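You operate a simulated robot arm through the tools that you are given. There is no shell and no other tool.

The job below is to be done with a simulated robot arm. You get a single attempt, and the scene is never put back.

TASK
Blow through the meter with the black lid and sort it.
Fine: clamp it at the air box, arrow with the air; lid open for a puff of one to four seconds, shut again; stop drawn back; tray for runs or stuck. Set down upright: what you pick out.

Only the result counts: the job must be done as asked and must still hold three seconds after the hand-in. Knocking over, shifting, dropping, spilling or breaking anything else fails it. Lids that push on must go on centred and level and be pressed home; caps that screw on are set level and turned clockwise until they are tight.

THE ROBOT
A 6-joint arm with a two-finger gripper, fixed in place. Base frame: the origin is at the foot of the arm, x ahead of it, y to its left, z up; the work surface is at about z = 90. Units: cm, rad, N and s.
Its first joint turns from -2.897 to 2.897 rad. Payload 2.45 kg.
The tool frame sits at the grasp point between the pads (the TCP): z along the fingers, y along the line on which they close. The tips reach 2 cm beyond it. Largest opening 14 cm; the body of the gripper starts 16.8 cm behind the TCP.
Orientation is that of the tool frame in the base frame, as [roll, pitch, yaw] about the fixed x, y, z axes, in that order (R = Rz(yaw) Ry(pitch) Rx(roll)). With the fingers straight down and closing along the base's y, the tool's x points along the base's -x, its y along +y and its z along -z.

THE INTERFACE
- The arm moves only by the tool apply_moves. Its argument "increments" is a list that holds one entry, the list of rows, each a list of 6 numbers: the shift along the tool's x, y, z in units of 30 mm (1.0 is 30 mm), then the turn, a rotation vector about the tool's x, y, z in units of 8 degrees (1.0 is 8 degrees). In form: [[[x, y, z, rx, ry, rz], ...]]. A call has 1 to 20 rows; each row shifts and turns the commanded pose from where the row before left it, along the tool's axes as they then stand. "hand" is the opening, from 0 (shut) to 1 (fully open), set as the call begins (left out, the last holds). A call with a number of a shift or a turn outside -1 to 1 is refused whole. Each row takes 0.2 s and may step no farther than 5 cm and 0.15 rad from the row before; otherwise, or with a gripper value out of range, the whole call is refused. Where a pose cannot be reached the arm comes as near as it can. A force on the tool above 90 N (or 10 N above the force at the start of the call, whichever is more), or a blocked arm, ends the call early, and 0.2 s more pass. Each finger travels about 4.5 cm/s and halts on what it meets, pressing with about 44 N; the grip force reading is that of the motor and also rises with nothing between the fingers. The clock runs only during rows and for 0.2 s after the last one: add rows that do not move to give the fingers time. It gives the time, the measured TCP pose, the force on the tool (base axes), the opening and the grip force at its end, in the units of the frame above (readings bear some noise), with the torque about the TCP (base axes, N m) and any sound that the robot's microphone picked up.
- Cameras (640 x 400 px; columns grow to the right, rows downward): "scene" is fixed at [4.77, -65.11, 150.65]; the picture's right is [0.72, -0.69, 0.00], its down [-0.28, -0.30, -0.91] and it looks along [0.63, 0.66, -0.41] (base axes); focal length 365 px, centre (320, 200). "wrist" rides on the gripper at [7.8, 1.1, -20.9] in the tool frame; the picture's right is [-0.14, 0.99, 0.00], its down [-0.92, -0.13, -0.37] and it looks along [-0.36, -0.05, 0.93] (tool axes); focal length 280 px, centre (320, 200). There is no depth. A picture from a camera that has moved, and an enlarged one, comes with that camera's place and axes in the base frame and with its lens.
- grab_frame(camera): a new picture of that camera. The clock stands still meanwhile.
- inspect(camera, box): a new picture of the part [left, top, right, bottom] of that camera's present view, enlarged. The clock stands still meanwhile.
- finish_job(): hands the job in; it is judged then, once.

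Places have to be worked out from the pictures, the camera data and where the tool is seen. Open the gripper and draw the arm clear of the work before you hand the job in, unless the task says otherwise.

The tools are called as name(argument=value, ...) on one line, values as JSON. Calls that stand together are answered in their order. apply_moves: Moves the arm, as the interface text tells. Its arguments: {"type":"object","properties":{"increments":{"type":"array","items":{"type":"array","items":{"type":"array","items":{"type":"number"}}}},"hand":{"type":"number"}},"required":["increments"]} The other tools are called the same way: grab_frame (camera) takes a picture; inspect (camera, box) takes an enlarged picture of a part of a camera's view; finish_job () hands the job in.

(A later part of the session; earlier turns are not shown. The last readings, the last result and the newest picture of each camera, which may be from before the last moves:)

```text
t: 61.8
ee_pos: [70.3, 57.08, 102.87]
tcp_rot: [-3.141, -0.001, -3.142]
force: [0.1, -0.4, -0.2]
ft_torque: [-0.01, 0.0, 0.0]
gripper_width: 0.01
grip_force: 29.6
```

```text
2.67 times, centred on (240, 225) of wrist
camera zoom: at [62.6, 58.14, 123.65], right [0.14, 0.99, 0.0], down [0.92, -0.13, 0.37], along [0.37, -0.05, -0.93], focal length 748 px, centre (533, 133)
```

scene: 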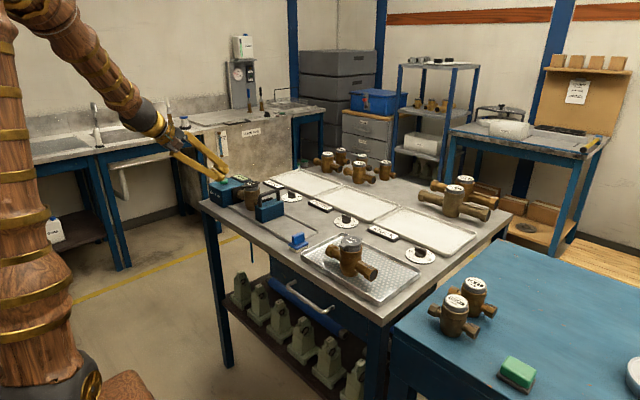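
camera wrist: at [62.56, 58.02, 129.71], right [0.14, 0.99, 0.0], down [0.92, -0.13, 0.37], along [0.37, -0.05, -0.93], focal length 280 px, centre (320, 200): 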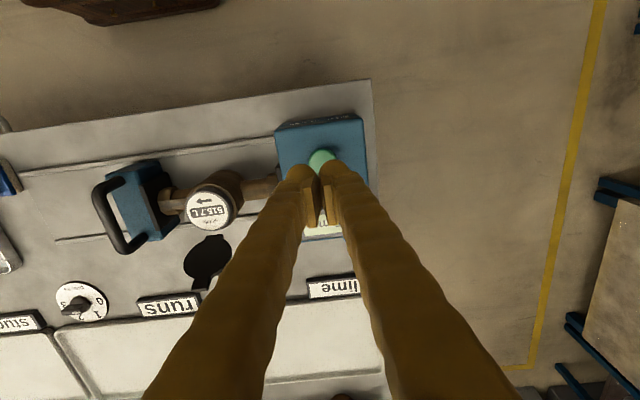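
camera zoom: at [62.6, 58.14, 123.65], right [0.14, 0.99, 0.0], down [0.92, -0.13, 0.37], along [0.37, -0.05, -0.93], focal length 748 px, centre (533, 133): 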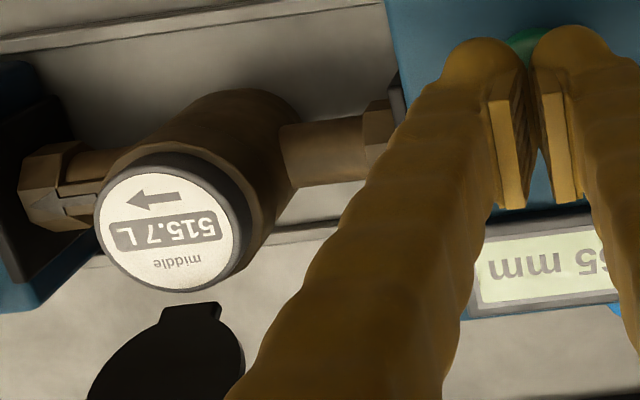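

About 1.2 cm left to the button top. Lowering 0.8 cm more before the press.

apply_moves(increments=[[[0, 0, 0.15, 0, 0, 0], [0, 0, 0.12, 0, 0, 0]]])

inspect(camera="scene", box=[215, 165, 255, 195])

```text
t: 62.4
ee_pos: [70.23, 57.06, 101.8]
tcp_rot: [-3.141, -0.001, 3.141]
force: [-0.5, 0.0, -0.6]
ft_torque: [0.0, -0.02, -0.01]
gripper_width: 0.03
grip_force: 29.6
```

```text
13.33 times, centred on (235, 180) of scene
camera zoom: at [4.77, -65.11, 150.65], right [0.72, -0.69, 0.0], down [-0.28, -0.3, -0.91], along [0.63, 0.66, -0.41], focal length 4870 px, centre (1453, 467)
```

zoom: 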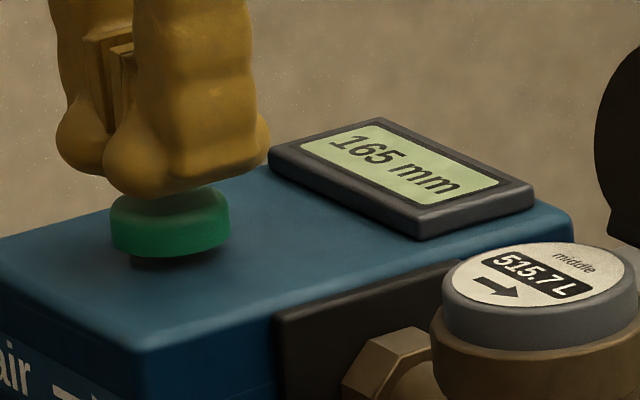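

Only a few millimetres remain. Now the press: down ~0.55 cm and a short hold, then I check register and sound.

apply_moves(increments=[[[0, 0, 0.1, 0, 0, 0], [0, 0, 0.08, 0, 0, 0], [0, 0, 0, 0, 0, 0]]])

inspect(camera="scene", box=[215, 165, 255, 195])

inspect(camera="wrist", box=[120, 150, 360, 300])

```text
t: 63.2
ee_pos: [70.18, 57.08, 101.35]
tcp_rot: [3.139, 0.0, 3.142]
force: [0.0, -0.8, 0.0]
ft_torque: [0.02, 0.02, 0.0]
gripper_width: 0.01
grip_force: 29.8
```

```text
13.33 times, centred on (235, 180) of scene
camera zoom: at [4.77, -65.11, 150.65], right [0.72, -0.69, 0.0], down [-0.28, -0.3, -0.91], along [0.63, 0.66, -0.41], focal length 4870 px, centre (1453, 467)
```

zoom: 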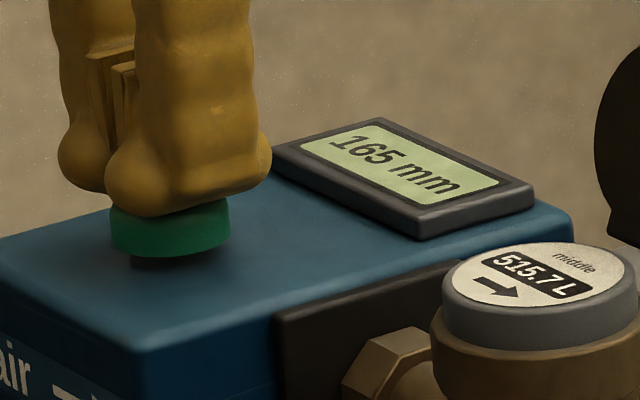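

```text
2.67 times, centred on (240, 225) of wrist
camera zoom: at [62.59, 58.13, 122.29], right [0.14, 0.99, 0.0], down [0.92, -0.13, 0.37], along [0.36, -0.05, -0.93], focal length 748 px, centre (533, 133)
```

zoom: 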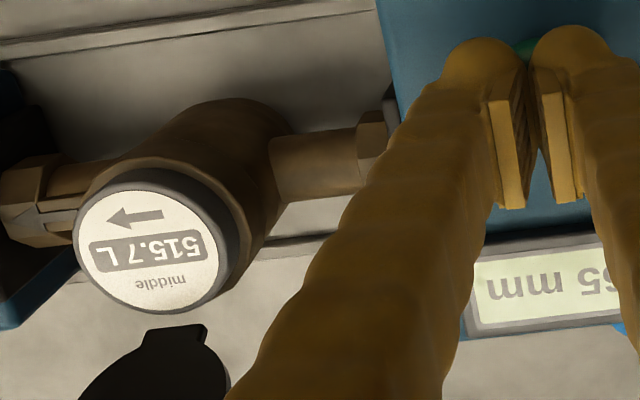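

Still no contact force and 515.7 L unchanged. Going down another 0.3 cm with a short hold.

apply_moves(increments=[[[0, 0, 0.1, 0, 0, 0], [0, 0, 0, 0, 0, 0]]])

inspect(camera="scene", box=[215, 165, 255, 195])

inspect(camera="wrist", box=[120, 150, 360, 300])

```text
t: 63.8
ee_pos: [70.35, 57.02, 101.26]
tcp_rot: [3.141, 0.0, -3.141]
force: [-1.2, 0.2, 0.4]
ft_torque: [0.01, 0.0, -0.01]
gripper_width: 0.0
grip_force: 29.6
```

```text
13.33 times, centred on (235, 180) of scene
camera zoom: at [4.77, -65.11, 150.65], right [0.72, -0.69, 0.0], down [-0.28, -0.3, -0.91], along [0.63, 0.66, -0.41], focal length 4870 px, centre (1453, 467)
```

zoom: 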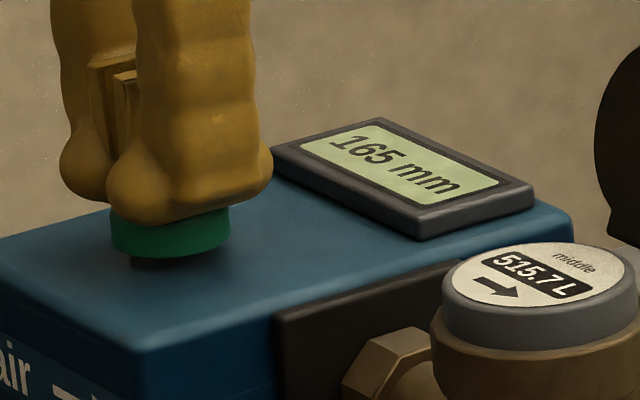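

```text
2.67 times, centred on (240, 225) of wrist
camera zoom: at [62.59, 58.11, 122.02], right [0.14, 0.99, 0.0], down [0.92, -0.13, 0.37], along [0.36, -0.05, -0.93], focal length 748 px, centre (533, 133)
```

zoom: 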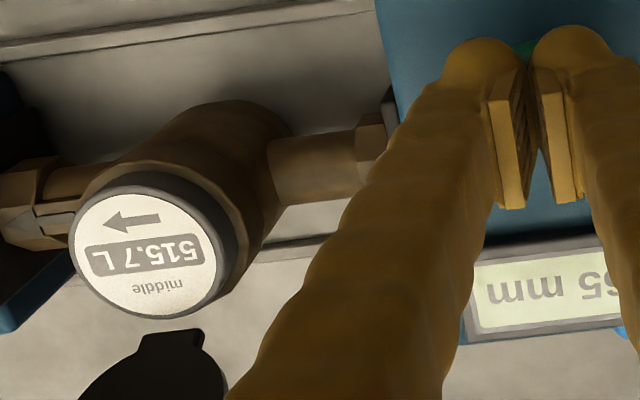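

Not yet touching by force. Another 0.25 cm.

apply_moves(increments=[[[0, 0, 0.08, 0, 0, 0]]])

inspect(camera="scene", box=[215, 165, 255, 195])

```text
t: 64.2
ee_pos: [70.25, 56.96, 100.97]
tcp_rot: [3.141, 0.0, -3.141]
force: [-0.7, 1.2, 1.4]
ft_torque: [0.05, -0.02, -0.01]
gripper_width: 0.01
grip_force: 29.3
```

```text
13.33 times, centred on (235, 180) of scene
camera zoom: at [4.77, -65.11, 150.65], right [0.72, -0.69, 0.0], down [-0.28, -0.3, -0.91], along [0.63, 0.66, -0.41], focal length 4870 px, centre (1453, 467)
```

zoom: 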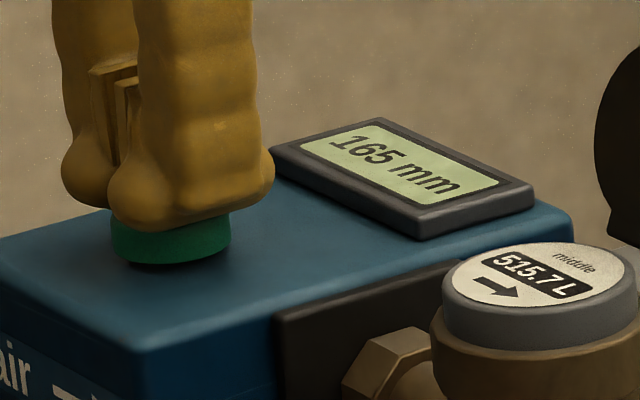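

First contact (1.4 N, button starting to move). Pressing 0.25 cm further.

apply_moves(increments=[[[0, 0, 0.08, 0, 0, 0]]])

inspect(camera="scene", box=[215, 165, 255, 195])

inspect(camera="wrist", box=[120, 150, 360, 300])

```text
t: 64.6
ee_pos: [70.28, 57.01, 100.81]
tcp_rot: [-3.141, -0.001, 3.141]
force: [1.0, -0.1, 1.8]
ft_torque: [0.04, 0.0, -0.03]
gripper_width: 0.0
grip_force: 29.8
heard: click
```

```text
13.33 times, centred on (235, 180) of scene
camera zoom: at [4.77, -65.11, 150.65], right [0.72, -0.69, 0.0], down [-0.28, -0.3, -0.91], along [0.63, 0.66, -0.41], focal length 4870 px, centre (1453, 467)
```

zoom: 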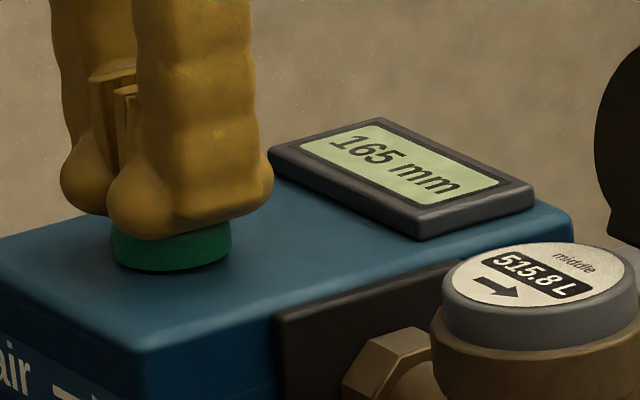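

```text
2.67 times, centred on (240, 225) of wrist
camera zoom: at [62.55, 58.09, 121.6], right [0.14, 0.99, 0.0], down [0.92, -0.13, 0.37], along [0.36, -0.05, -0.93], focal length 748 px, centre (533, 133)
```

zoom: 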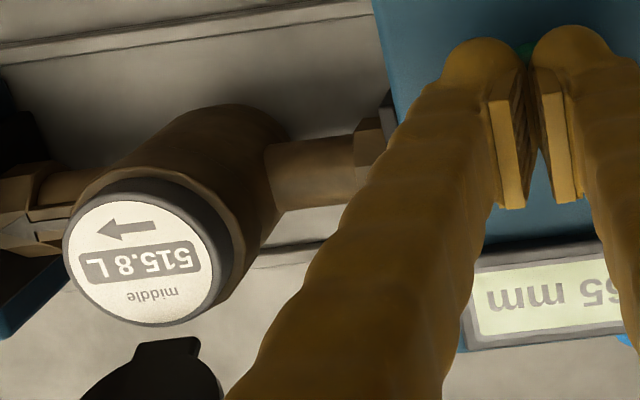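

Click heard and the register moved to 515.8 L, so the puff is on. I'll hold with a touch more depth for about 1.2 s.

apply_moves(increments=[[[0, 0, 0.05, 0, 0, 0], [0, 0, 0, 0, 0, 0], [0, 0, 0, 0, 0, 0], [0, 0, 0, 0, 0, 0], [0, 0, 0, 0, 0, 0]]])

inspect(camera="scene", box=[215, 165, 255, 195])

inspect(camera="wrist", box=[120, 150, 360, 300])

```text
t: 65.8
ee_pos: [70.3, 57.2, 100.71]
tcp_rot: [3.14, -0.001, 3.141]
force: [-1.0, 0.4, 1.7]
ft_torque: [0.03, 0.03, 0.01]
gripper_width: 0.02
grip_force: 29.6
```

```text
13.33 times, centred on (235, 180) of scene
camera zoom: at [4.77, -65.11, 150.65], right [0.72, -0.69, 0.0], down [-0.28, -0.3, -0.91], along [0.63, 0.66, -0.41], focal length 4870 px, centre (1453, 467)
```

zoom: 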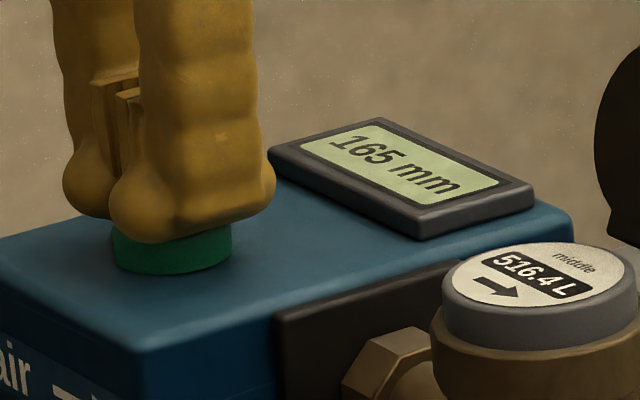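

```text
2.67 times, centred on (240, 225) of wrist
camera zoom: at [62.61, 58.09, 121.48], right [0.14, 0.99, 0.0], down [0.92, -0.13, 0.37], along [0.36, -0.05, -0.93], focal length 748 px, centre (533, 133)
```

zoom: 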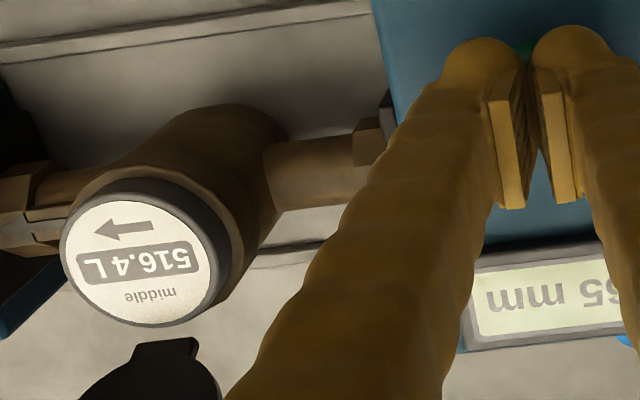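

Register climbing to 516.4 L: the meter runs. About 1.4 s so far; I'll hold 0.4 s more then lift off promptly.

apply_moves(increments=[[[0, 0, 0, 0, 0, 0], [0, 0, 0, 0, 0, 0], [0, 0, -0.4, 0, 0, 0], [0, 0, -0.6, 0, 0, 0]]])

inspect(camera="scene", box=[215, 165, 255, 195])

inspect(camera="wrist", box=[120, 150, 360, 300])

```text
t: 66.8
ee_pos: [70.24, 57.07, 103.7]
tcp_rot: [3.141, 0.001, 3.141]
force: [0.4, -0.2, -0.2]
ft_torque: [-0.02, 0.01, -0.02]
gripper_width: 0.01
grip_force: 28.7
```

```text
13.33 times, centred on (235, 180) of scene
camera zoom: at [4.77, -65.11, 150.65], right [0.72, -0.69, 0.0], down [-0.28, -0.3, -0.91], along [0.63, 0.66, -0.41], focal length 4870 px, centre (1453, 467)
```

zoom: 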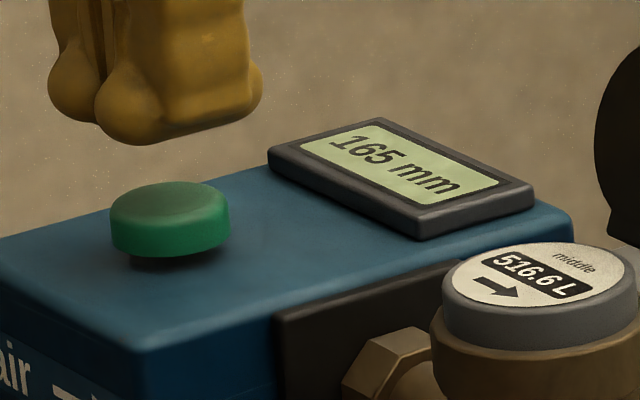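

```text
2.67 times, centred on (240, 225) of wrist
camera zoom: at [62.51, 58.07, 124.5], right [0.14, 0.99, 0.0], down [0.92, -0.13, 0.37], along [0.36, -0.05, -0.93], focal length 748 px, centre (533, 133)
```

zoom: 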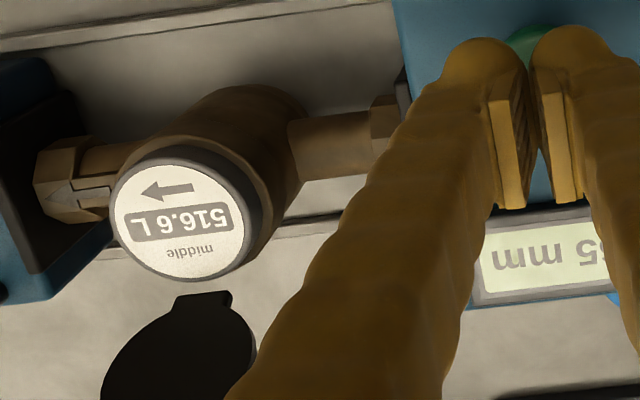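

The button sprang back and the register stopped near 516.6 L, about 1.8 s of air, so this meter goes to "runs". Now to shut the lid: I'll go round to its +x side with closed fingers.

apply_moves(increments=[[[0, 0, -1, 0, 0, 0], [0, 0, -1, 0, 0, 0], [0, 0, -0.9, 0, 0, 0], [-0.92, -0.926, 0, 0, 0, 0], [-0.92, -0.926, 0, 0, 0, 0], [-0.92, -0.926, 0, 0, 0, 0], [-0.92, -0.926, 0, 0, 0, 0], [-0.92, -0.926, 0, 0, 0, 0], [0, 0, 0.8, 0, 0, 0], [0, 0, 0.9, 0, 0, 0]]])

inspect(camera="scene", box=[215, 145, 295, 205])

grab_frame(camera="wrist")

```text
t: 69.0
ee_pos: [84.13, 43.14, 107.17]
tcp_rot: [3.141, 0.0, -3.141]
force: [0.2, -0.3, 0.9]
ft_torque: [-0.01, 0.0, 0.0]
gripper_width: 0.0
grip_force: 29.6
```

```text
6.67 times, centred on (255, 175) of scene
camera zoom: at [4.77, -65.11, 150.65], right [0.72, -0.69, 0.0], down [-0.28, -0.3, -0.91], along [0.63, 0.66, -0.41], focal length 2435 px, centre (753, 367)
```

zoom: 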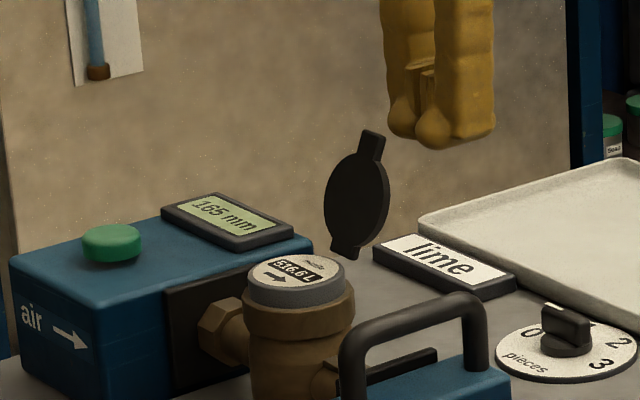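

```text
taken
camera wrist: at [76.47, 44.11, 128.01], right [0.14, 0.99, 0.0], down [0.92, -0.13, 0.37], along [0.37, -0.05, -0.93], focal length 280 px, centre (320, 200)
```

wrist: 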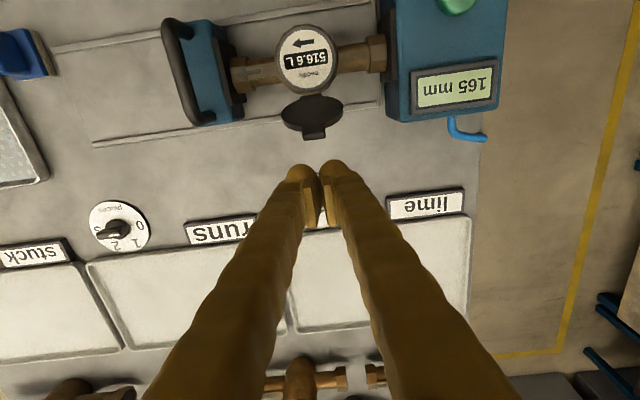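

Fingers are on the +x side of the open lid. I'll move −x at mid-lid height to tip it back past vertical.

apply_moves(increments=[[[0.5, 0, 0.22, 0, 0, 0], [0.5, 0, 0.22, 0, 0, 0], [0.5, 0, 0.2, 0, 0, 0], [0.32, 0, -0.15, 0, 0, 0]]])

inspect(camera="scene", box=[215, 145, 295, 205])

```text
t: 70.0
ee_pos: [78.63, 43.24, 105.82]
tcp_rot: [3.141, -0.001, 3.141]
force: [-0.4, 0.2, -0.5]
ft_torque: [-0.01, -0.01, -0.01]
gripper_width: 0.01
grip_force: 29.8
```

```text
6.67 times, centred on (255, 175) of scene
camera zoom: at [4.77, -65.11, 150.65], right [0.72, -0.69, 0.0], down [-0.28, -0.3, -0.91], along [0.63, 0.66, -0.41], focal length 2435 px, centre (753, 367)
```

zoom: 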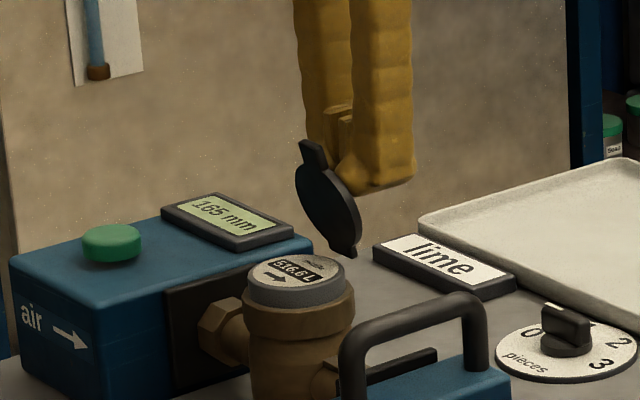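

The lid is swinging toward closed. Continuing along the arc.

apply_moves(increments=[[[0.4, 0, -0.05, 0, 0, 0], [0.4, 0, 0.03, 0, 0, 0], [0.4, 0, 0.08, 0, 0, 0]]])

inspect(camera="scene", box=[215, 145, 295, 205])

```text
t: 70.8
ee_pos: [75.0, 43.09, 105.56]
tcp_rot: [-3.141, 0.0, 3.139]
force: [0.4, 0.6, -0.3]
ft_torque: [0.01, 0.0, -0.01]
gripper_width: 0.0
grip_force: 30.0
```

```text
6.67 times, centred on (255, 175) of scene
camera zoom: at [4.77, -65.11, 150.65], right [0.72, -0.69, 0.0], down [-0.28, -0.3, -0.91], along [0.63, 0.66, -0.41], focal length 2435 px, centre (753, 367)
```

zoom: 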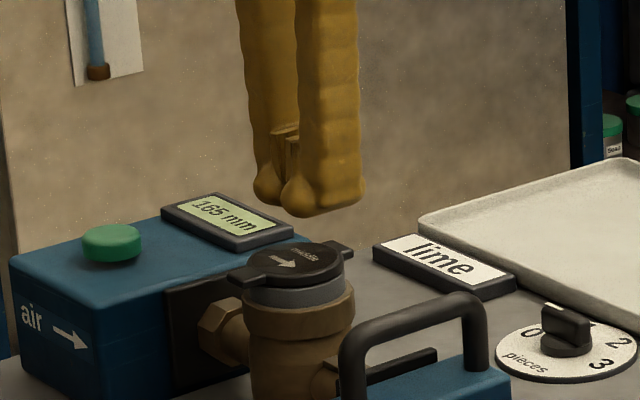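

The lid dropped shut. I'll press gently on its front half to make sure it is fully down.

apply_moves(increments=[[[0.5, 0, 0.1, 0, 0, 0], [0.45, 0, 0.4, 0, 0, 0], [0, 0, 0.15, 0, 0, 0]]])

inspect(camera="scene", box=[225, 160, 275, 200])

```text
t: 71.6
ee_pos: [72.19, 43.23, 103.61]
tcp_rot: [-3.141, -0.001, 3.14]
force: [-0.3, 0.5, -0.1]
ft_torque: [0.04, 0.0, -0.02]
gripper_width: 0.02
grip_force: 29.2
```

```text
10.00 times, centred on (250, 180) of scene
camera zoom: at [4.77, -65.11, 150.65], right [0.72, -0.69, 0.0], down [-0.28, -0.3, -0.91], along [0.63, 0.66, -0.41], focal length 3652 px, centre (1020, 400)
```

zoom: 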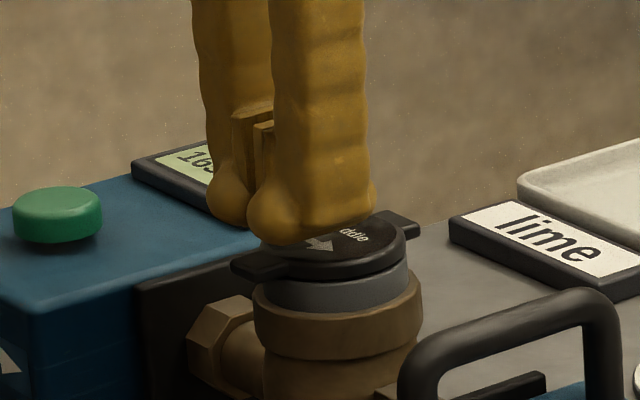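

apply_moves(increments=[[[0, 0, 0.08, 0, 0, 0], [0, 0, 0, 0, 0, 0]]])

```text
t: 72.2
ee_pos: [72.29, 43.26, 103.28]
tcp_rot: [3.14, 0.0, -3.141]
force: [0.2, -0.1, -0.3]
ft_torque: [0.0, -0.02, -0.03]
gripper_width: 0.0
grip_force: 29.3
```

No contact yet (tips ~101.3). A little further down in small steps.

apply_moves(increments=[[[0, 0, 0.06, 0, 0, 0], [0, 0, 0, 0, 0, 0]]])

```text
t: 72.8
ee_pos: [72.23, 43.24, 103.11]
tcp_rot: [3.141, 0.0, 3.142]
force: [0.4, 0.7, -0.6]
ft_torque: [-0.02, -0.02, 0.02]
gripper_width: 0.02
grip_force: 29.8
```

apply_moves(increments=[[[0, 0, 0.06, 0, 0, 0], [0, 0, 0, 0, 0, 0]]])

inspect(camera="scene", box=[225, 160, 275, 200])

```text
t: 73.4
ee_pos: [72.15, 43.23, 102.95]
tcp_rot: [-3.141, 0.0, 3.141]
force: [0.6, -0.9, 0.3]
ft_torque: [0.03, -0.01, 0.03]
gripper_width: 0.0
grip_force: 29.4
```

```text
10.00 times, centred on (250, 180) of scene
camera zoom: at [4.77, -65.11, 150.65], right [0.72, -0.69, 0.0], down [-0.28, -0.3, -0.91], along [0.63, 0.66, -0.41], focal length 3652 px, centre (1020, 400)
```

zoom: 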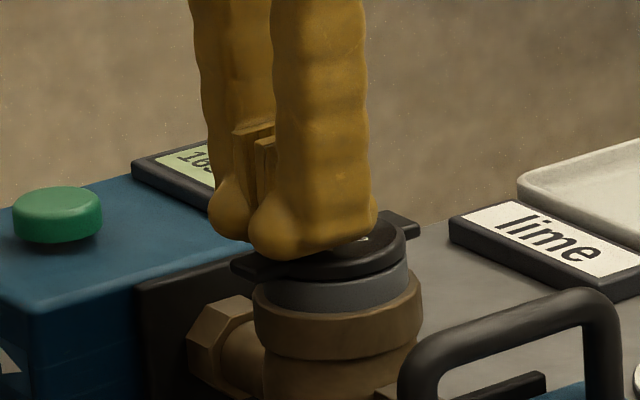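

Almost touching the lid. Two more small steps.

apply_moves(increments=[[[0, 0, 0.06, 0, 0, 0], [0, 0, 0.03, 0, 0, 0], [0, 0, 0, 0, 0, 0]]])

```text
t: 74.2
ee_pos: [72.2, 43.08, 102.79]
tcp_rot: [3.14, 0.001, -3.141]
force: [0.0, -0.2, 0.3]
ft_torque: [-0.01, 0.01, 0.0]
gripper_width: 0.01
grip_force: 29.4
```

apply_moves(increments=[[[0, 0, 0.06, 0, 0, 0], [0, 0, 0, 0, 0, 0]]])

inspect(camera="scene", box=[225, 160, 275, 200])

```text
t: 74.8
ee_pos: [72.27, 43.02, 102.66]
tcp_rot: [-3.14, -0.001, -3.142]
force: [-2.0, 1.4, 9.7]
ft_torque: [0.03, 0.0, 0.02]
gripper_width: 0.6
grip_force: 29.7
```

```text
10.00 times, centred on (250, 180) of scene
camera zoom: at [4.77, -65.11, 150.65], right [0.72, -0.69, 0.0], down [-0.28, -0.3, -0.91], along [0.63, 0.66, -0.41], focal length 3652 px, centre (1020, 400)
```

zoom: 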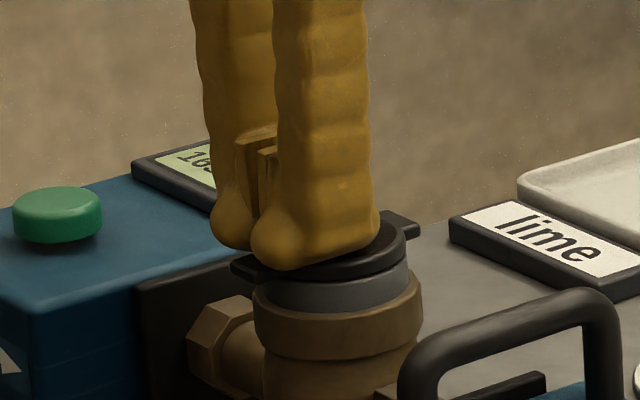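

Lid pressed with ~10 N and level: it is shut. Now I'll rise and go back to the stop's handle to draw it back.

apply_moves(increments=[[[0, 0, -0.6, 0, 0, 0], [0, 0, -1, 0, 0, 0], [0, 0, -1, 0, 0, 0], [0, 0, -0.5, 0, 0, 0], [-0.075, -0.92, 0, 0, 0, 0], [-0.075, -0.92, 0, 0, 0, 0], [-0.075, -0.92, 0, 0, 0, 0], [-0.075, -0.9, 0, 0, 0, 0], [0, 0, 0, 0, 0, 0]]], hand=0.34)

grab_frame(camera="wrist")

inspect(camera="scene", box=[215, 140, 305, 220])

```text
t: 76.8
ee_pos: [73.12, 32.05, 111.83]
tcp_rot: [3.141, 0.0, -3.142]
force: [-1.4, -0.7, -0.3]
ft_torque: [0.01, -0.03, 0.01]
gripper_width: 4.77
grip_force: 0.1
```

```text
taken
camera wrist: at [65.41, 33.08, 132.78], right [0.14, 0.99, 0.0], down [0.92, -0.13, 0.37], along [0.36, -0.05, -0.93], focal length 280 px, centre (320, 200)
```

wrist: 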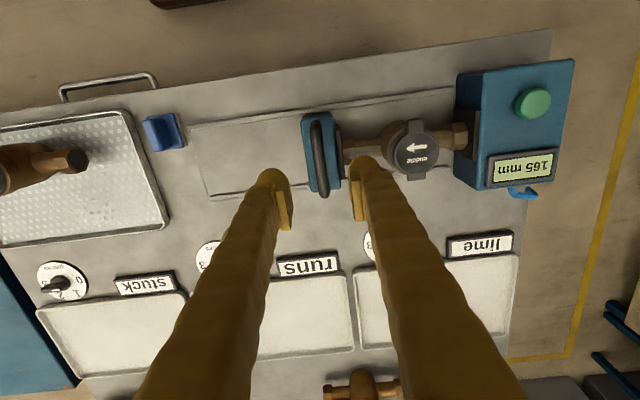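

```text
5.00 times, centred on (260, 180) of scene
camera zoom: at [4.77, -65.11, 150.65], right [0.72, -0.69, 0.0], down [-0.28, -0.3, -0.91], along [0.63, 0.66, -0.41], focal length 1826 px, centre (620, 300)
```

zoom: 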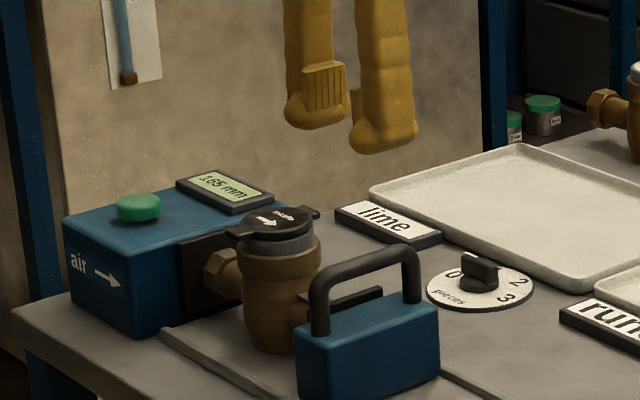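

Everything in place with the lid shut. Descending onto the handle and gripping it.

apply_moves(increments=[[[0, 0, 0.9, 0, 0, 0], [0, 0, 1, 0, 0, 0], [0, 0, 1, 0, 0, 0], [0, 0, 0.63, 0, 0, 0], [0, 0, 0, 0, 0, 0]]])

inspect(camera="scene", box=[225, 155, 305, 225])

```text
t: 78.0
ee_pos: [73.23, 32.12, 101.41]
tcp_rot: [3.141, 0.0, -3.141]
force: [-0.2, 0.2, -0.3]
ft_torque: [0.02, 0.0, -0.01]
gripper_width: 4.75
grip_force: 0.0
```

```text
5.71 times, centred on (265, 190) of scene
camera zoom: at [4.77, -65.11, 150.65], right [0.72, -0.69, 0.0], down [-0.28, -0.3, -0.91], along [0.63, 0.66, -0.41], focal length 2087 px, centre (634, 257)
```

zoom: 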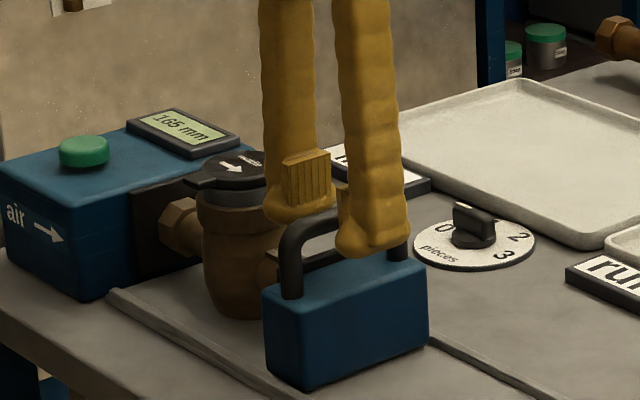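

Fingers straddle the bar. Closing on it.

apply_moves(increments=[[[0, 0, 0, 0, 0, 0], [0, 0, 0, 0, 0, 0], [0, 0, 0, 0, 0, 0], [0, 0, 0, 0, 0, 0]]], hand=0)

```text
t: 79.0
ee_pos: [73.13, 31.89, 101.34]
tcp_rot: [-3.14, -0.001, 3.138]
force: [-0.1, -31.0, -1.2]
ft_torque: [-0.25, -0.05, -0.34]
gripper_width: 1.28
grip_force: 39.8
```

Gripped. Drawing the stop back slowly at first, checking the meter stays put.

apply_moves(increments=[[[0, -0.1, 0, 0, 0, 0], [0, -0.2, 0, 0, 0, 0], [0, -0.3, 0, 0, 0, 0]]])

inspect(camera="scene", box=[225, 155, 305, 225])

```text
t: 79.8
ee_pos: [73.07, 30.29, 101.31]
tcp_rot: [-3.141, 0.0, 3.141]
force: [7.7, -0.2, -3.2]
ft_torque: [0.0, -0.05, -0.01]
gripper_width: 1.27
grip_force: 39.6
```

```text
5.71 times, centred on (265, 190) of scene
camera zoom: at [4.77, -65.11, 150.65], right [0.72, -0.69, 0.0], down [-0.28, -0.3, -0.91], along [0.63, 0.66, -0.41], focal length 2087 px, centre (634, 257)
```

zoom: 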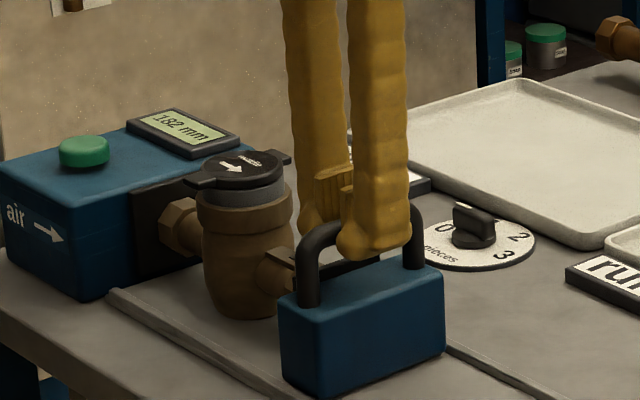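

The stop comes free (182 mm) and the meter stays upright. Drawing it back the rest of the way to ~308 mm.

apply_moves(increments=[[[0, -0.4, 0, 0, 0, 0], [0, -0.5, 0, 0, 0, 0], [0, -0.5, 0, 0, 0, 0], [0, -0.5, 0, 0, 0, 0], [0, -0.5, 0, 0, 0, 0], [0, -0.5, 0, 0, 0, 0], [0, -0.5, 0, 0, 0, 0], [0, -0.4, 0, 0, 0, 0], [0, -0.25, 0, 0, 0, 0], [0, -0.13, 0, 0, 0, 0]]])

inspect(camera="scene", box=[205, 150, 345, 250])

grab_frame(camera="wrist")

```text
t: 82.0
ee_pos: [73.24, 17.76, 101.27]
tcp_rot: [-3.14, 0.0, 3.141]
force: [-10.1, 2.4, 0.7]
ft_torque: [0.03, 0.16, 0.05]
gripper_width: 1.24
grip_force: 39.4
```

```text
4.00 times, centred on (275, 200) of scene
camera zoom: at [4.77, -65.11, 150.65], right [0.72, -0.69, 0.0], down [-0.28, -0.3, -0.91], along [0.63, 0.66, -0.41], focal length 1461 px, centre (500, 200)
```

zoom: 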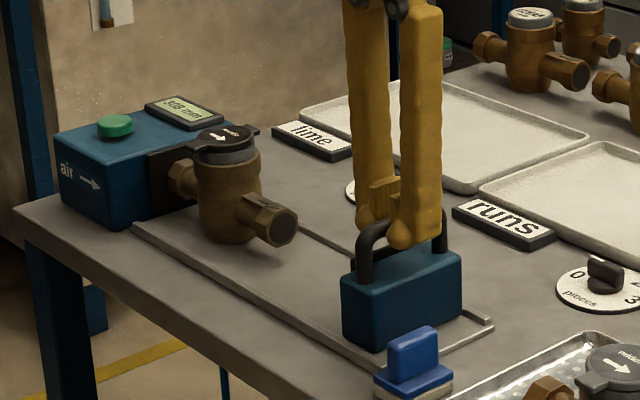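

```text
taken
camera wrist: at [65.46, 18.78, 122.17], right [0.14, 0.99, 0.0], down [0.92, -0.13, 0.37], along [0.36, -0.05, -0.93], focal length 280 px, centre (320, 200)
```

wrist: 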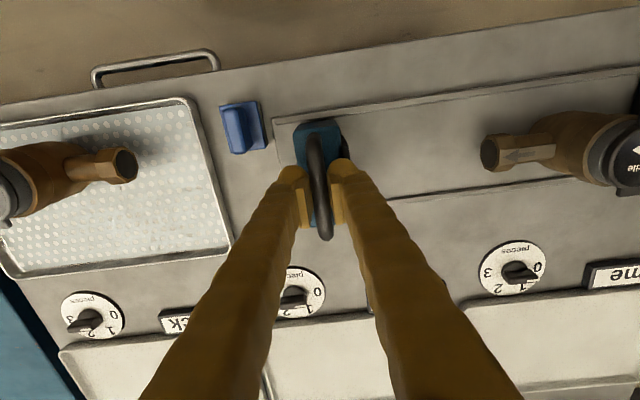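

Display reads 308 mm. A final 2 mm back to 310 as found, then I release and rise.

apply_moves(increments=[[[0, -0.07, 0, 0, 0, 0], [0, 0, 0, 0, 0, 0]]])

apply_moves(increments=[[[0, 0, 0, 0, 0, 0], [0, 0, 0, 0, 0, 0], [0, 0, 0, 0, 0, 0], [0, 0, -0.3, 0, 0, 0], [0, 0, -0.7, 0, 0, 0], [0, 0, -1, 0, 0, 0], [0, 0, -1, 0, 0, 0], [0, 0, -1, 0, 0, 0]]], hand=0.34)

grab_frame(camera="wrist")

inspect(camera="scene", box=[205, 150, 345, 250])

```text
t: 82.6
ee_pos: [73.14, 17.54, 101.24]
tcp_rot: [-3.141, 0.0, -3.141]
force: [-11.0, 3.2, 2.5]
ft_torque: [0.03, 0.09, 0.06]
gripper_width: 1.26
grip_force: 39.1
```

```text
t: 84.4
ee_pos: [73.07, 17.5, 113.3]
tcp_rot: [-3.14, -0.002, -3.14]
force: [-0.3, 0.3, -0.6]
ft_torque: [0.01, 0.04, 0.02]
gripper_width: 4.78
grip_force: 0.0
```

```text
taken
camera wrist: at [65.56, 18.62, 134.17], right [0.14, 0.99, 0.0], down [0.92, -0.13, 0.37], along [0.36, -0.05, -0.93], focal length 280 px, centre (320, 200)
```

wrist: 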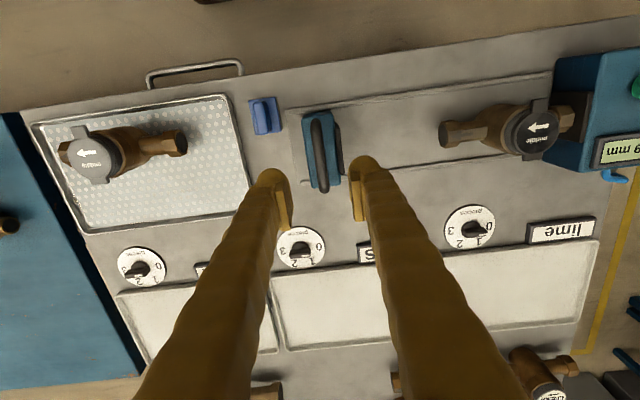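

```text
4.00 times, centred on (275, 200) of scene
camera zoom: at [4.77, -65.11, 150.65], right [0.72, -0.69, 0.0], down [-0.28, -0.3, -0.91], along [0.63, 0.66, -0.41], focal length 1461 px, centre (500, 200)
```

zoom: 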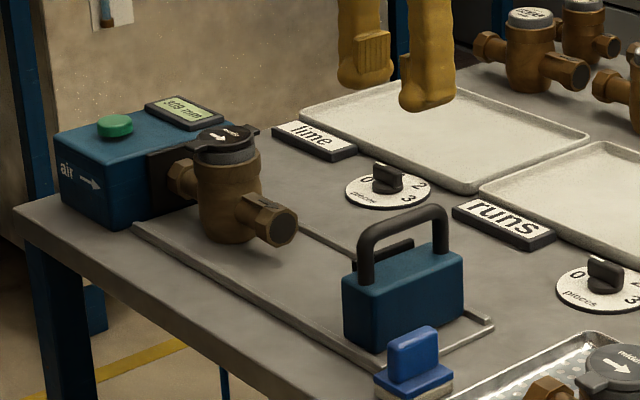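

The stop is drawn back (309 mm). Before lifting the meter I'll test reach over the "runs" tray (x≈95.5–114.6, y≈5–33) with the tool tilted 25° outward, empty-handed.

apply_moves(increments=[[[0, 0, -0.8, 0, -0.78, 0], [0, 0, -0.8, 0, -0.78, 0], [0, 0, 0, 0, -0.78, 0], [0, 0, 0, 0, -0.785, 0], [-0.846, 0, 0.395, 0, 0, 0], [-0.846, 0, 0.395, 0, 0, 0], [-0.846, 0, 0.395, 0, 0, 0], [-0.846, 0, 0.395, 0, 0, 0], [-0.846, 0, 0.395, 0, 0, 0], [-0.846, 0, 0.395, 0, 0, 0], [-0.846, 0, 0.395, 0, 0, 0], [-0.846, 0, 0.395, 0, 0, 0], [-0.846, 0, 0.395, 0, 0, 0], [-0.846, 0, 0.395, 0, 0, 0]]])

grab_frame(camera="wrist")

grab_frame(camera="scene")

```text
t: 87.4
ee_pos: [100.85, 17.64, 118.07]
tcp_rot: [3.141, 0.437, 3.141]
force: [-0.3, -0.6, -0.8]
ft_torque: [-0.04, 0.01, 0.02]
gripper_width: 4.76
grip_force: 0.0
```

```text
taken
camera wrist: at [85.04, 18.67, 133.6], right [0.13, 0.99, 0.06], down [0.68, -0.13, 0.72], along [0.72, -0.05, -0.69], focal length 280 px, centre (320, 200)
```

wrist: 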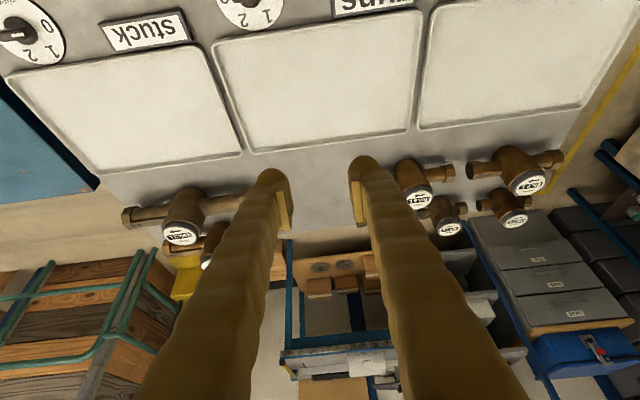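

```text
taken
```

scene: 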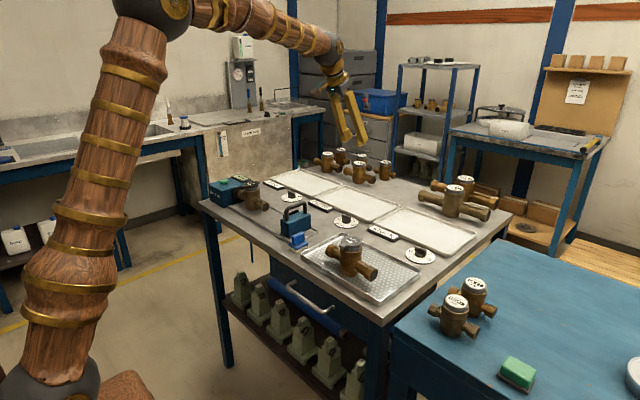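

Reached (100.9, 17.6, 118) with 25° tilt; the middle tray in front of the "runs" label spans x≈96.3–114.8, y≈5–34. I'll check the lower height is reachable too.

apply_moves(increments=[[[0.36, 0, 0.87, 0, 0, 0], [0.36, 0, 0.87, 0, 0, 0], [0.36, 0, 0.87, 0, 0, 0], [0.36, 0, 0.87, 0, 0, 0], [0.36, 0, 0.87, 0, 0, 0]]])

inspect(camera="scene", box=[300, 100, 440, 230])

```text
t: 88.6
ee_pos: [101.16, 17.58, 103.93]
tcp_rot: [3.138, 0.435, 3.139]
force: [-0.4, -0.7, 0.1]
ft_torque: [-0.01, 0.01, 0.01]
gripper_width: 4.76
grip_force: 0.1
```

```text
3.08 times, centred on (370, 165) of scene
camera zoom: at [4.77, -65.11, 150.65], right [0.72, -0.69, 0.0], down [-0.28, -0.3, -0.91], along [0.63, 0.66, -0.41], focal length 1124 px, centre (166, 308)
```

zoom: 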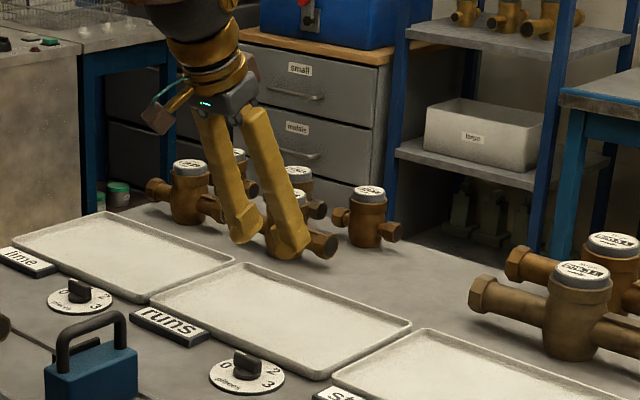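

The release pose is reachable. Now back over the meter in the clamp with the same tilt, fingers opened to ~7.8 cm.

apply_moves(increments=[[[-0.36, 0, -0.87, 0, 0, 0], [-0.36, 0, -0.87, 0, 0, 0], [-0.36, 0, -0.87, 0, 0, 0], [-0.36, 0, -0.87, 0, 0, 0], [-0.36, 0, -0.87, 0, 0, 0], [0.83, 0.853, -0.388, 0, 0, 0], [0.83, 0.853, -0.388, 0, 0, 0], [0.83, 0.853, -0.388, 0, 0, 0], [0.83, 0.853, -0.388, 0, 0, 0], [0.83, 0.853, -0.388, 0, 0, 0], [0.83, 0.853, -0.388, 0, 0, 0], [0.83, 0.853, -0.388, 0, 0, 0], [0.83, 0.853, -0.388, 0, 0, 0], [0.83, 0.853, -0.388, 0, 0, 0], [0.83, 0.853, -0.388, 0, 0, 0]]], hand=0.56)

grab_frame(camera="wrist")

inspect(camera="wrist", box=[220, 30, 420, 180])

```text
t: 91.8
ee_pos: [73.46, 43.26, 118.14]
tcp_rot: [-3.14, 0.437, -3.14]
force: [-0.2, 0.5, -0.7]
ft_torque: [-0.03, -0.02, 0.02]
gripper_width: 7.86
grip_force: 0.1
```

```text
taken
camera wrist: at [57.69, 44.34, 133.65], right [0.13, 0.99, 0.06], down [0.68, -0.13, 0.72], along [0.72, -0.05, -0.69], focal length 280 px, centre (320, 200)
```

wrist: 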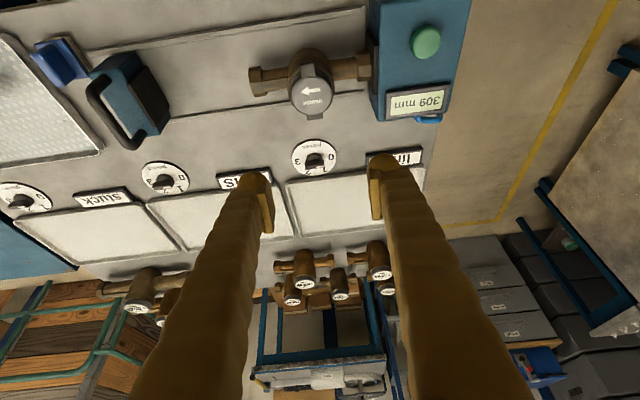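

```text
2.67 times, centred on (320, 105) of wrist
camera zoom: at [57.69, 44.34, 133.65], right [0.13, 0.99, 0.06], down [0.68, -0.13, 0.72], along [0.72, -0.05, -0.69], focal length 748 px, centre (320, 453)
```

zoom: 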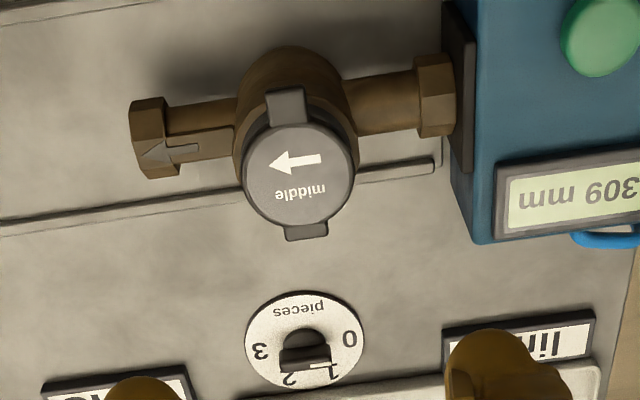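

Meter centre ≈ (73.6, 43.2), matching the TCP. Descending vertically with the tilted fingers to just above the lid.

apply_moves(increments=[[[0.41, 0, 0.92, 0, 0, 0], [0.42, 0, 0.91, 0, 0, 0], [0.4265, 0, 0.9135, 0, 0, 0], [0.4265, 0, 0.9135, 0, 0, 0]]])

inspect(camera="scene", box=[215, 145, 295, 205])

grab_frame(camera="wrist")

```text
t: 92.8
ee_pos: [73.54, 43.2, 106.09]
tcp_rot: [3.141, 0.435, -3.141]
force: [0.4, -0.8, 1.1]
ft_torque: [0.0, 0.04, 0.03]
gripper_width: 7.85
grip_force: 0.0
```

```text
6.67 times, centred on (255, 175) of scene
camera zoom: at [4.77, -65.11, 150.65], right [0.72, -0.69, 0.0], down [-0.28, -0.3, -0.91], along [0.63, 0.66, -0.41], focal length 2435 px, centre (753, 367)
```

zoom: 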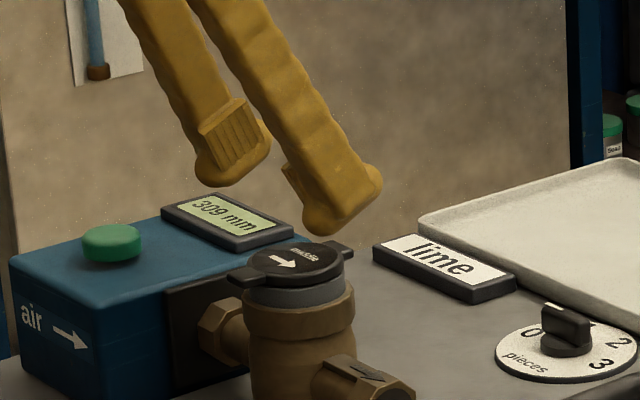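

```text
taken
camera wrist: at [57.7, 44.33, 121.64], right [0.13, 0.99, 0.06], down [0.68, -0.13, 0.72], along [0.72, -0.05, -0.69], focal length 280 px, centre (320, 200)
```

wrist: 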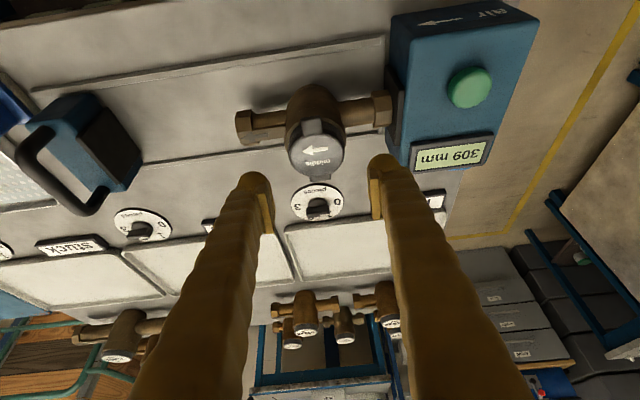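

Well centred. Lowering a further 5 cm, fingers passing either side of the lid.

apply_moves(increments=[[[0.23, 0, 0.5, 0, 0, 0], [0.23, 0, 0.5, 0, 0, 0], [0.24, 0, 0.5, 0, 0, 0]]])

inspect(camera="scene", box=[220, 150, 290, 210])

inspect(camera="wrist", box=[220, 100, 420, 230])

```text
t: 93.6
ee_pos: [73.51, 43.23, 101.02]
tcp_rot: [3.141, 0.436, 3.141]
force: [0.9, -0.8, -0.1]
ft_torque: [0.0, 0.01, -0.01]
gripper_width: 7.83
grip_force: 0.0
```

```text
6.67 times, centred on (255, 180) of scene
camera zoom: at [4.77, -65.11, 150.65], right [0.72, -0.69, 0.0], down [-0.28, -0.3, -0.91], along [0.63, 0.66, -0.41], focal length 2435 px, centre (753, 333)
```

zoom: 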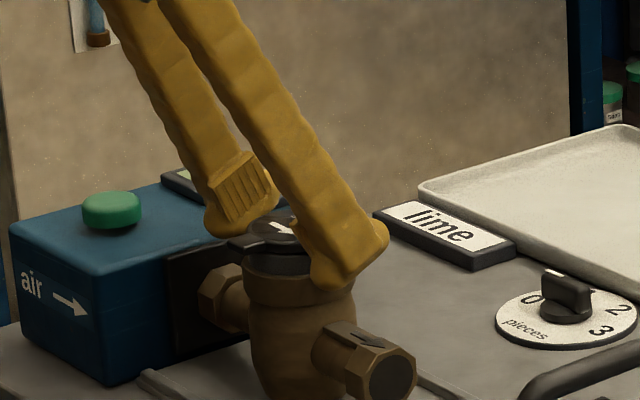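

```text
3.08 times, centred on (320, 165) of wrist
camera zoom: at [57.74, 44.31, 116.59], right [0.12, 0.99, 0.06], down [0.68, -0.13, 0.72], along [0.72, -0.05, -0.69], focal length 863 px, centre (320, 308)
```

zoom: 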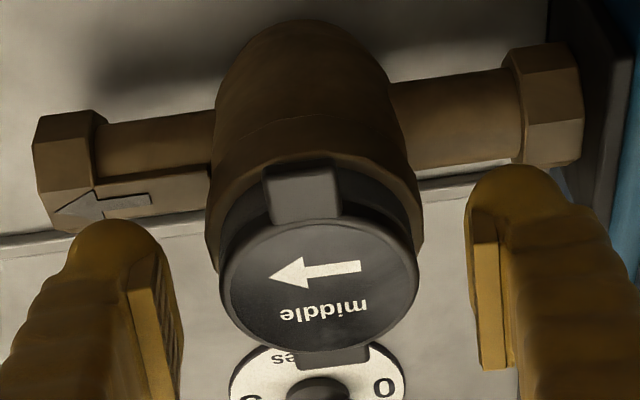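

Good symmetry about the lid. Final 1.9 cm down, in two steps.

apply_moves(increments=[[[0.134, 0, 0.287, 0, 0, 0], [0.134, 0, 0.287, 0, 0, 0]]])

inspect(camera="scene", box=[220, 150, 290, 210])

```text
t: 94.2
ee_pos: [73.56, 43.13, 99.2]
tcp_rot: [3.141, 0.437, 3.141]
force: [0.8, -0.2, 0.2]
ft_torque: [-0.02, -0.01, -0.04]
gripper_width: 7.85
grip_force: 0.0
```

```text
6.67 times, centred on (255, 180) of scene
camera zoom: at [4.77, -65.11, 150.65], right [0.72, -0.69, 0.0], down [-0.28, -0.3, -0.91], along [0.63, 0.66, -0.41], focal length 2435 px, centre (753, 333)
```

zoom: 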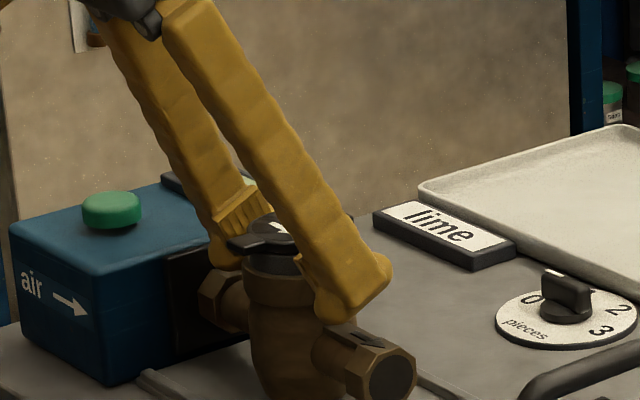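

Height is right; a hair lower (0.2 cm), then close on the collar.

apply_moves(increments=[[[0.03, 0, 0.065, 0, 0, 0], [0, 0, 0, 0, 0, 0]]])

apply_moves(increments=[[[0, 0, 0, 0, 0, 0], [0, 0, 0, 0, 0, 0], [0, 0, 0, 0, 0, 0], [0, 0, 0, 0, 0, 0]]], hand=0)

inspect(camera="scene", box=[220, 150, 290, 210])

```text
t: 94.8
ee_pos: [73.44, 43.19, 98.83]
tcp_rot: [-3.14, 0.437, 3.14]
force: [0.4, 0.7, 0.3]
ft_torque: [0.0, -0.01, 0.0]
gripper_width: 7.82
grip_force: 0.1
```

```text
t: 95.8
ee_pos: [73.5, 43.1, 98.87]
tcp_rot: [3.14, 0.436, -3.141]
force: [0.6, 3.4, 3.5]
ft_torque: [0.07, -0.1, 0.03]
gripper_width: 6.07
grip_force: 44.1
```

```text
6.67 times, centred on (255, 180) of scene
camera zoom: at [4.77, -65.11, 150.65], right [0.72, -0.69, 0.0], down [-0.28, -0.3, -0.91], along [0.63, 0.66, -0.41], focal length 2435 px, centre (753, 333)
```

zoom: 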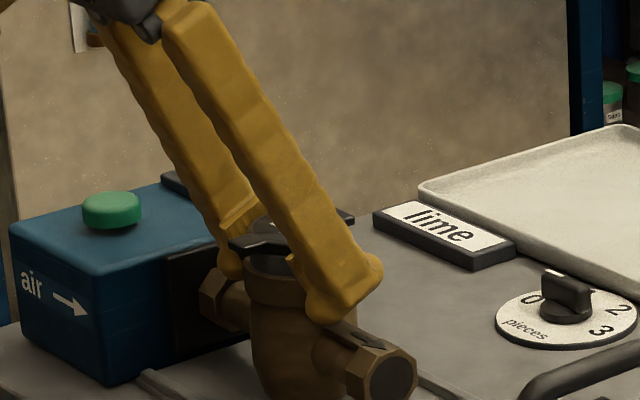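

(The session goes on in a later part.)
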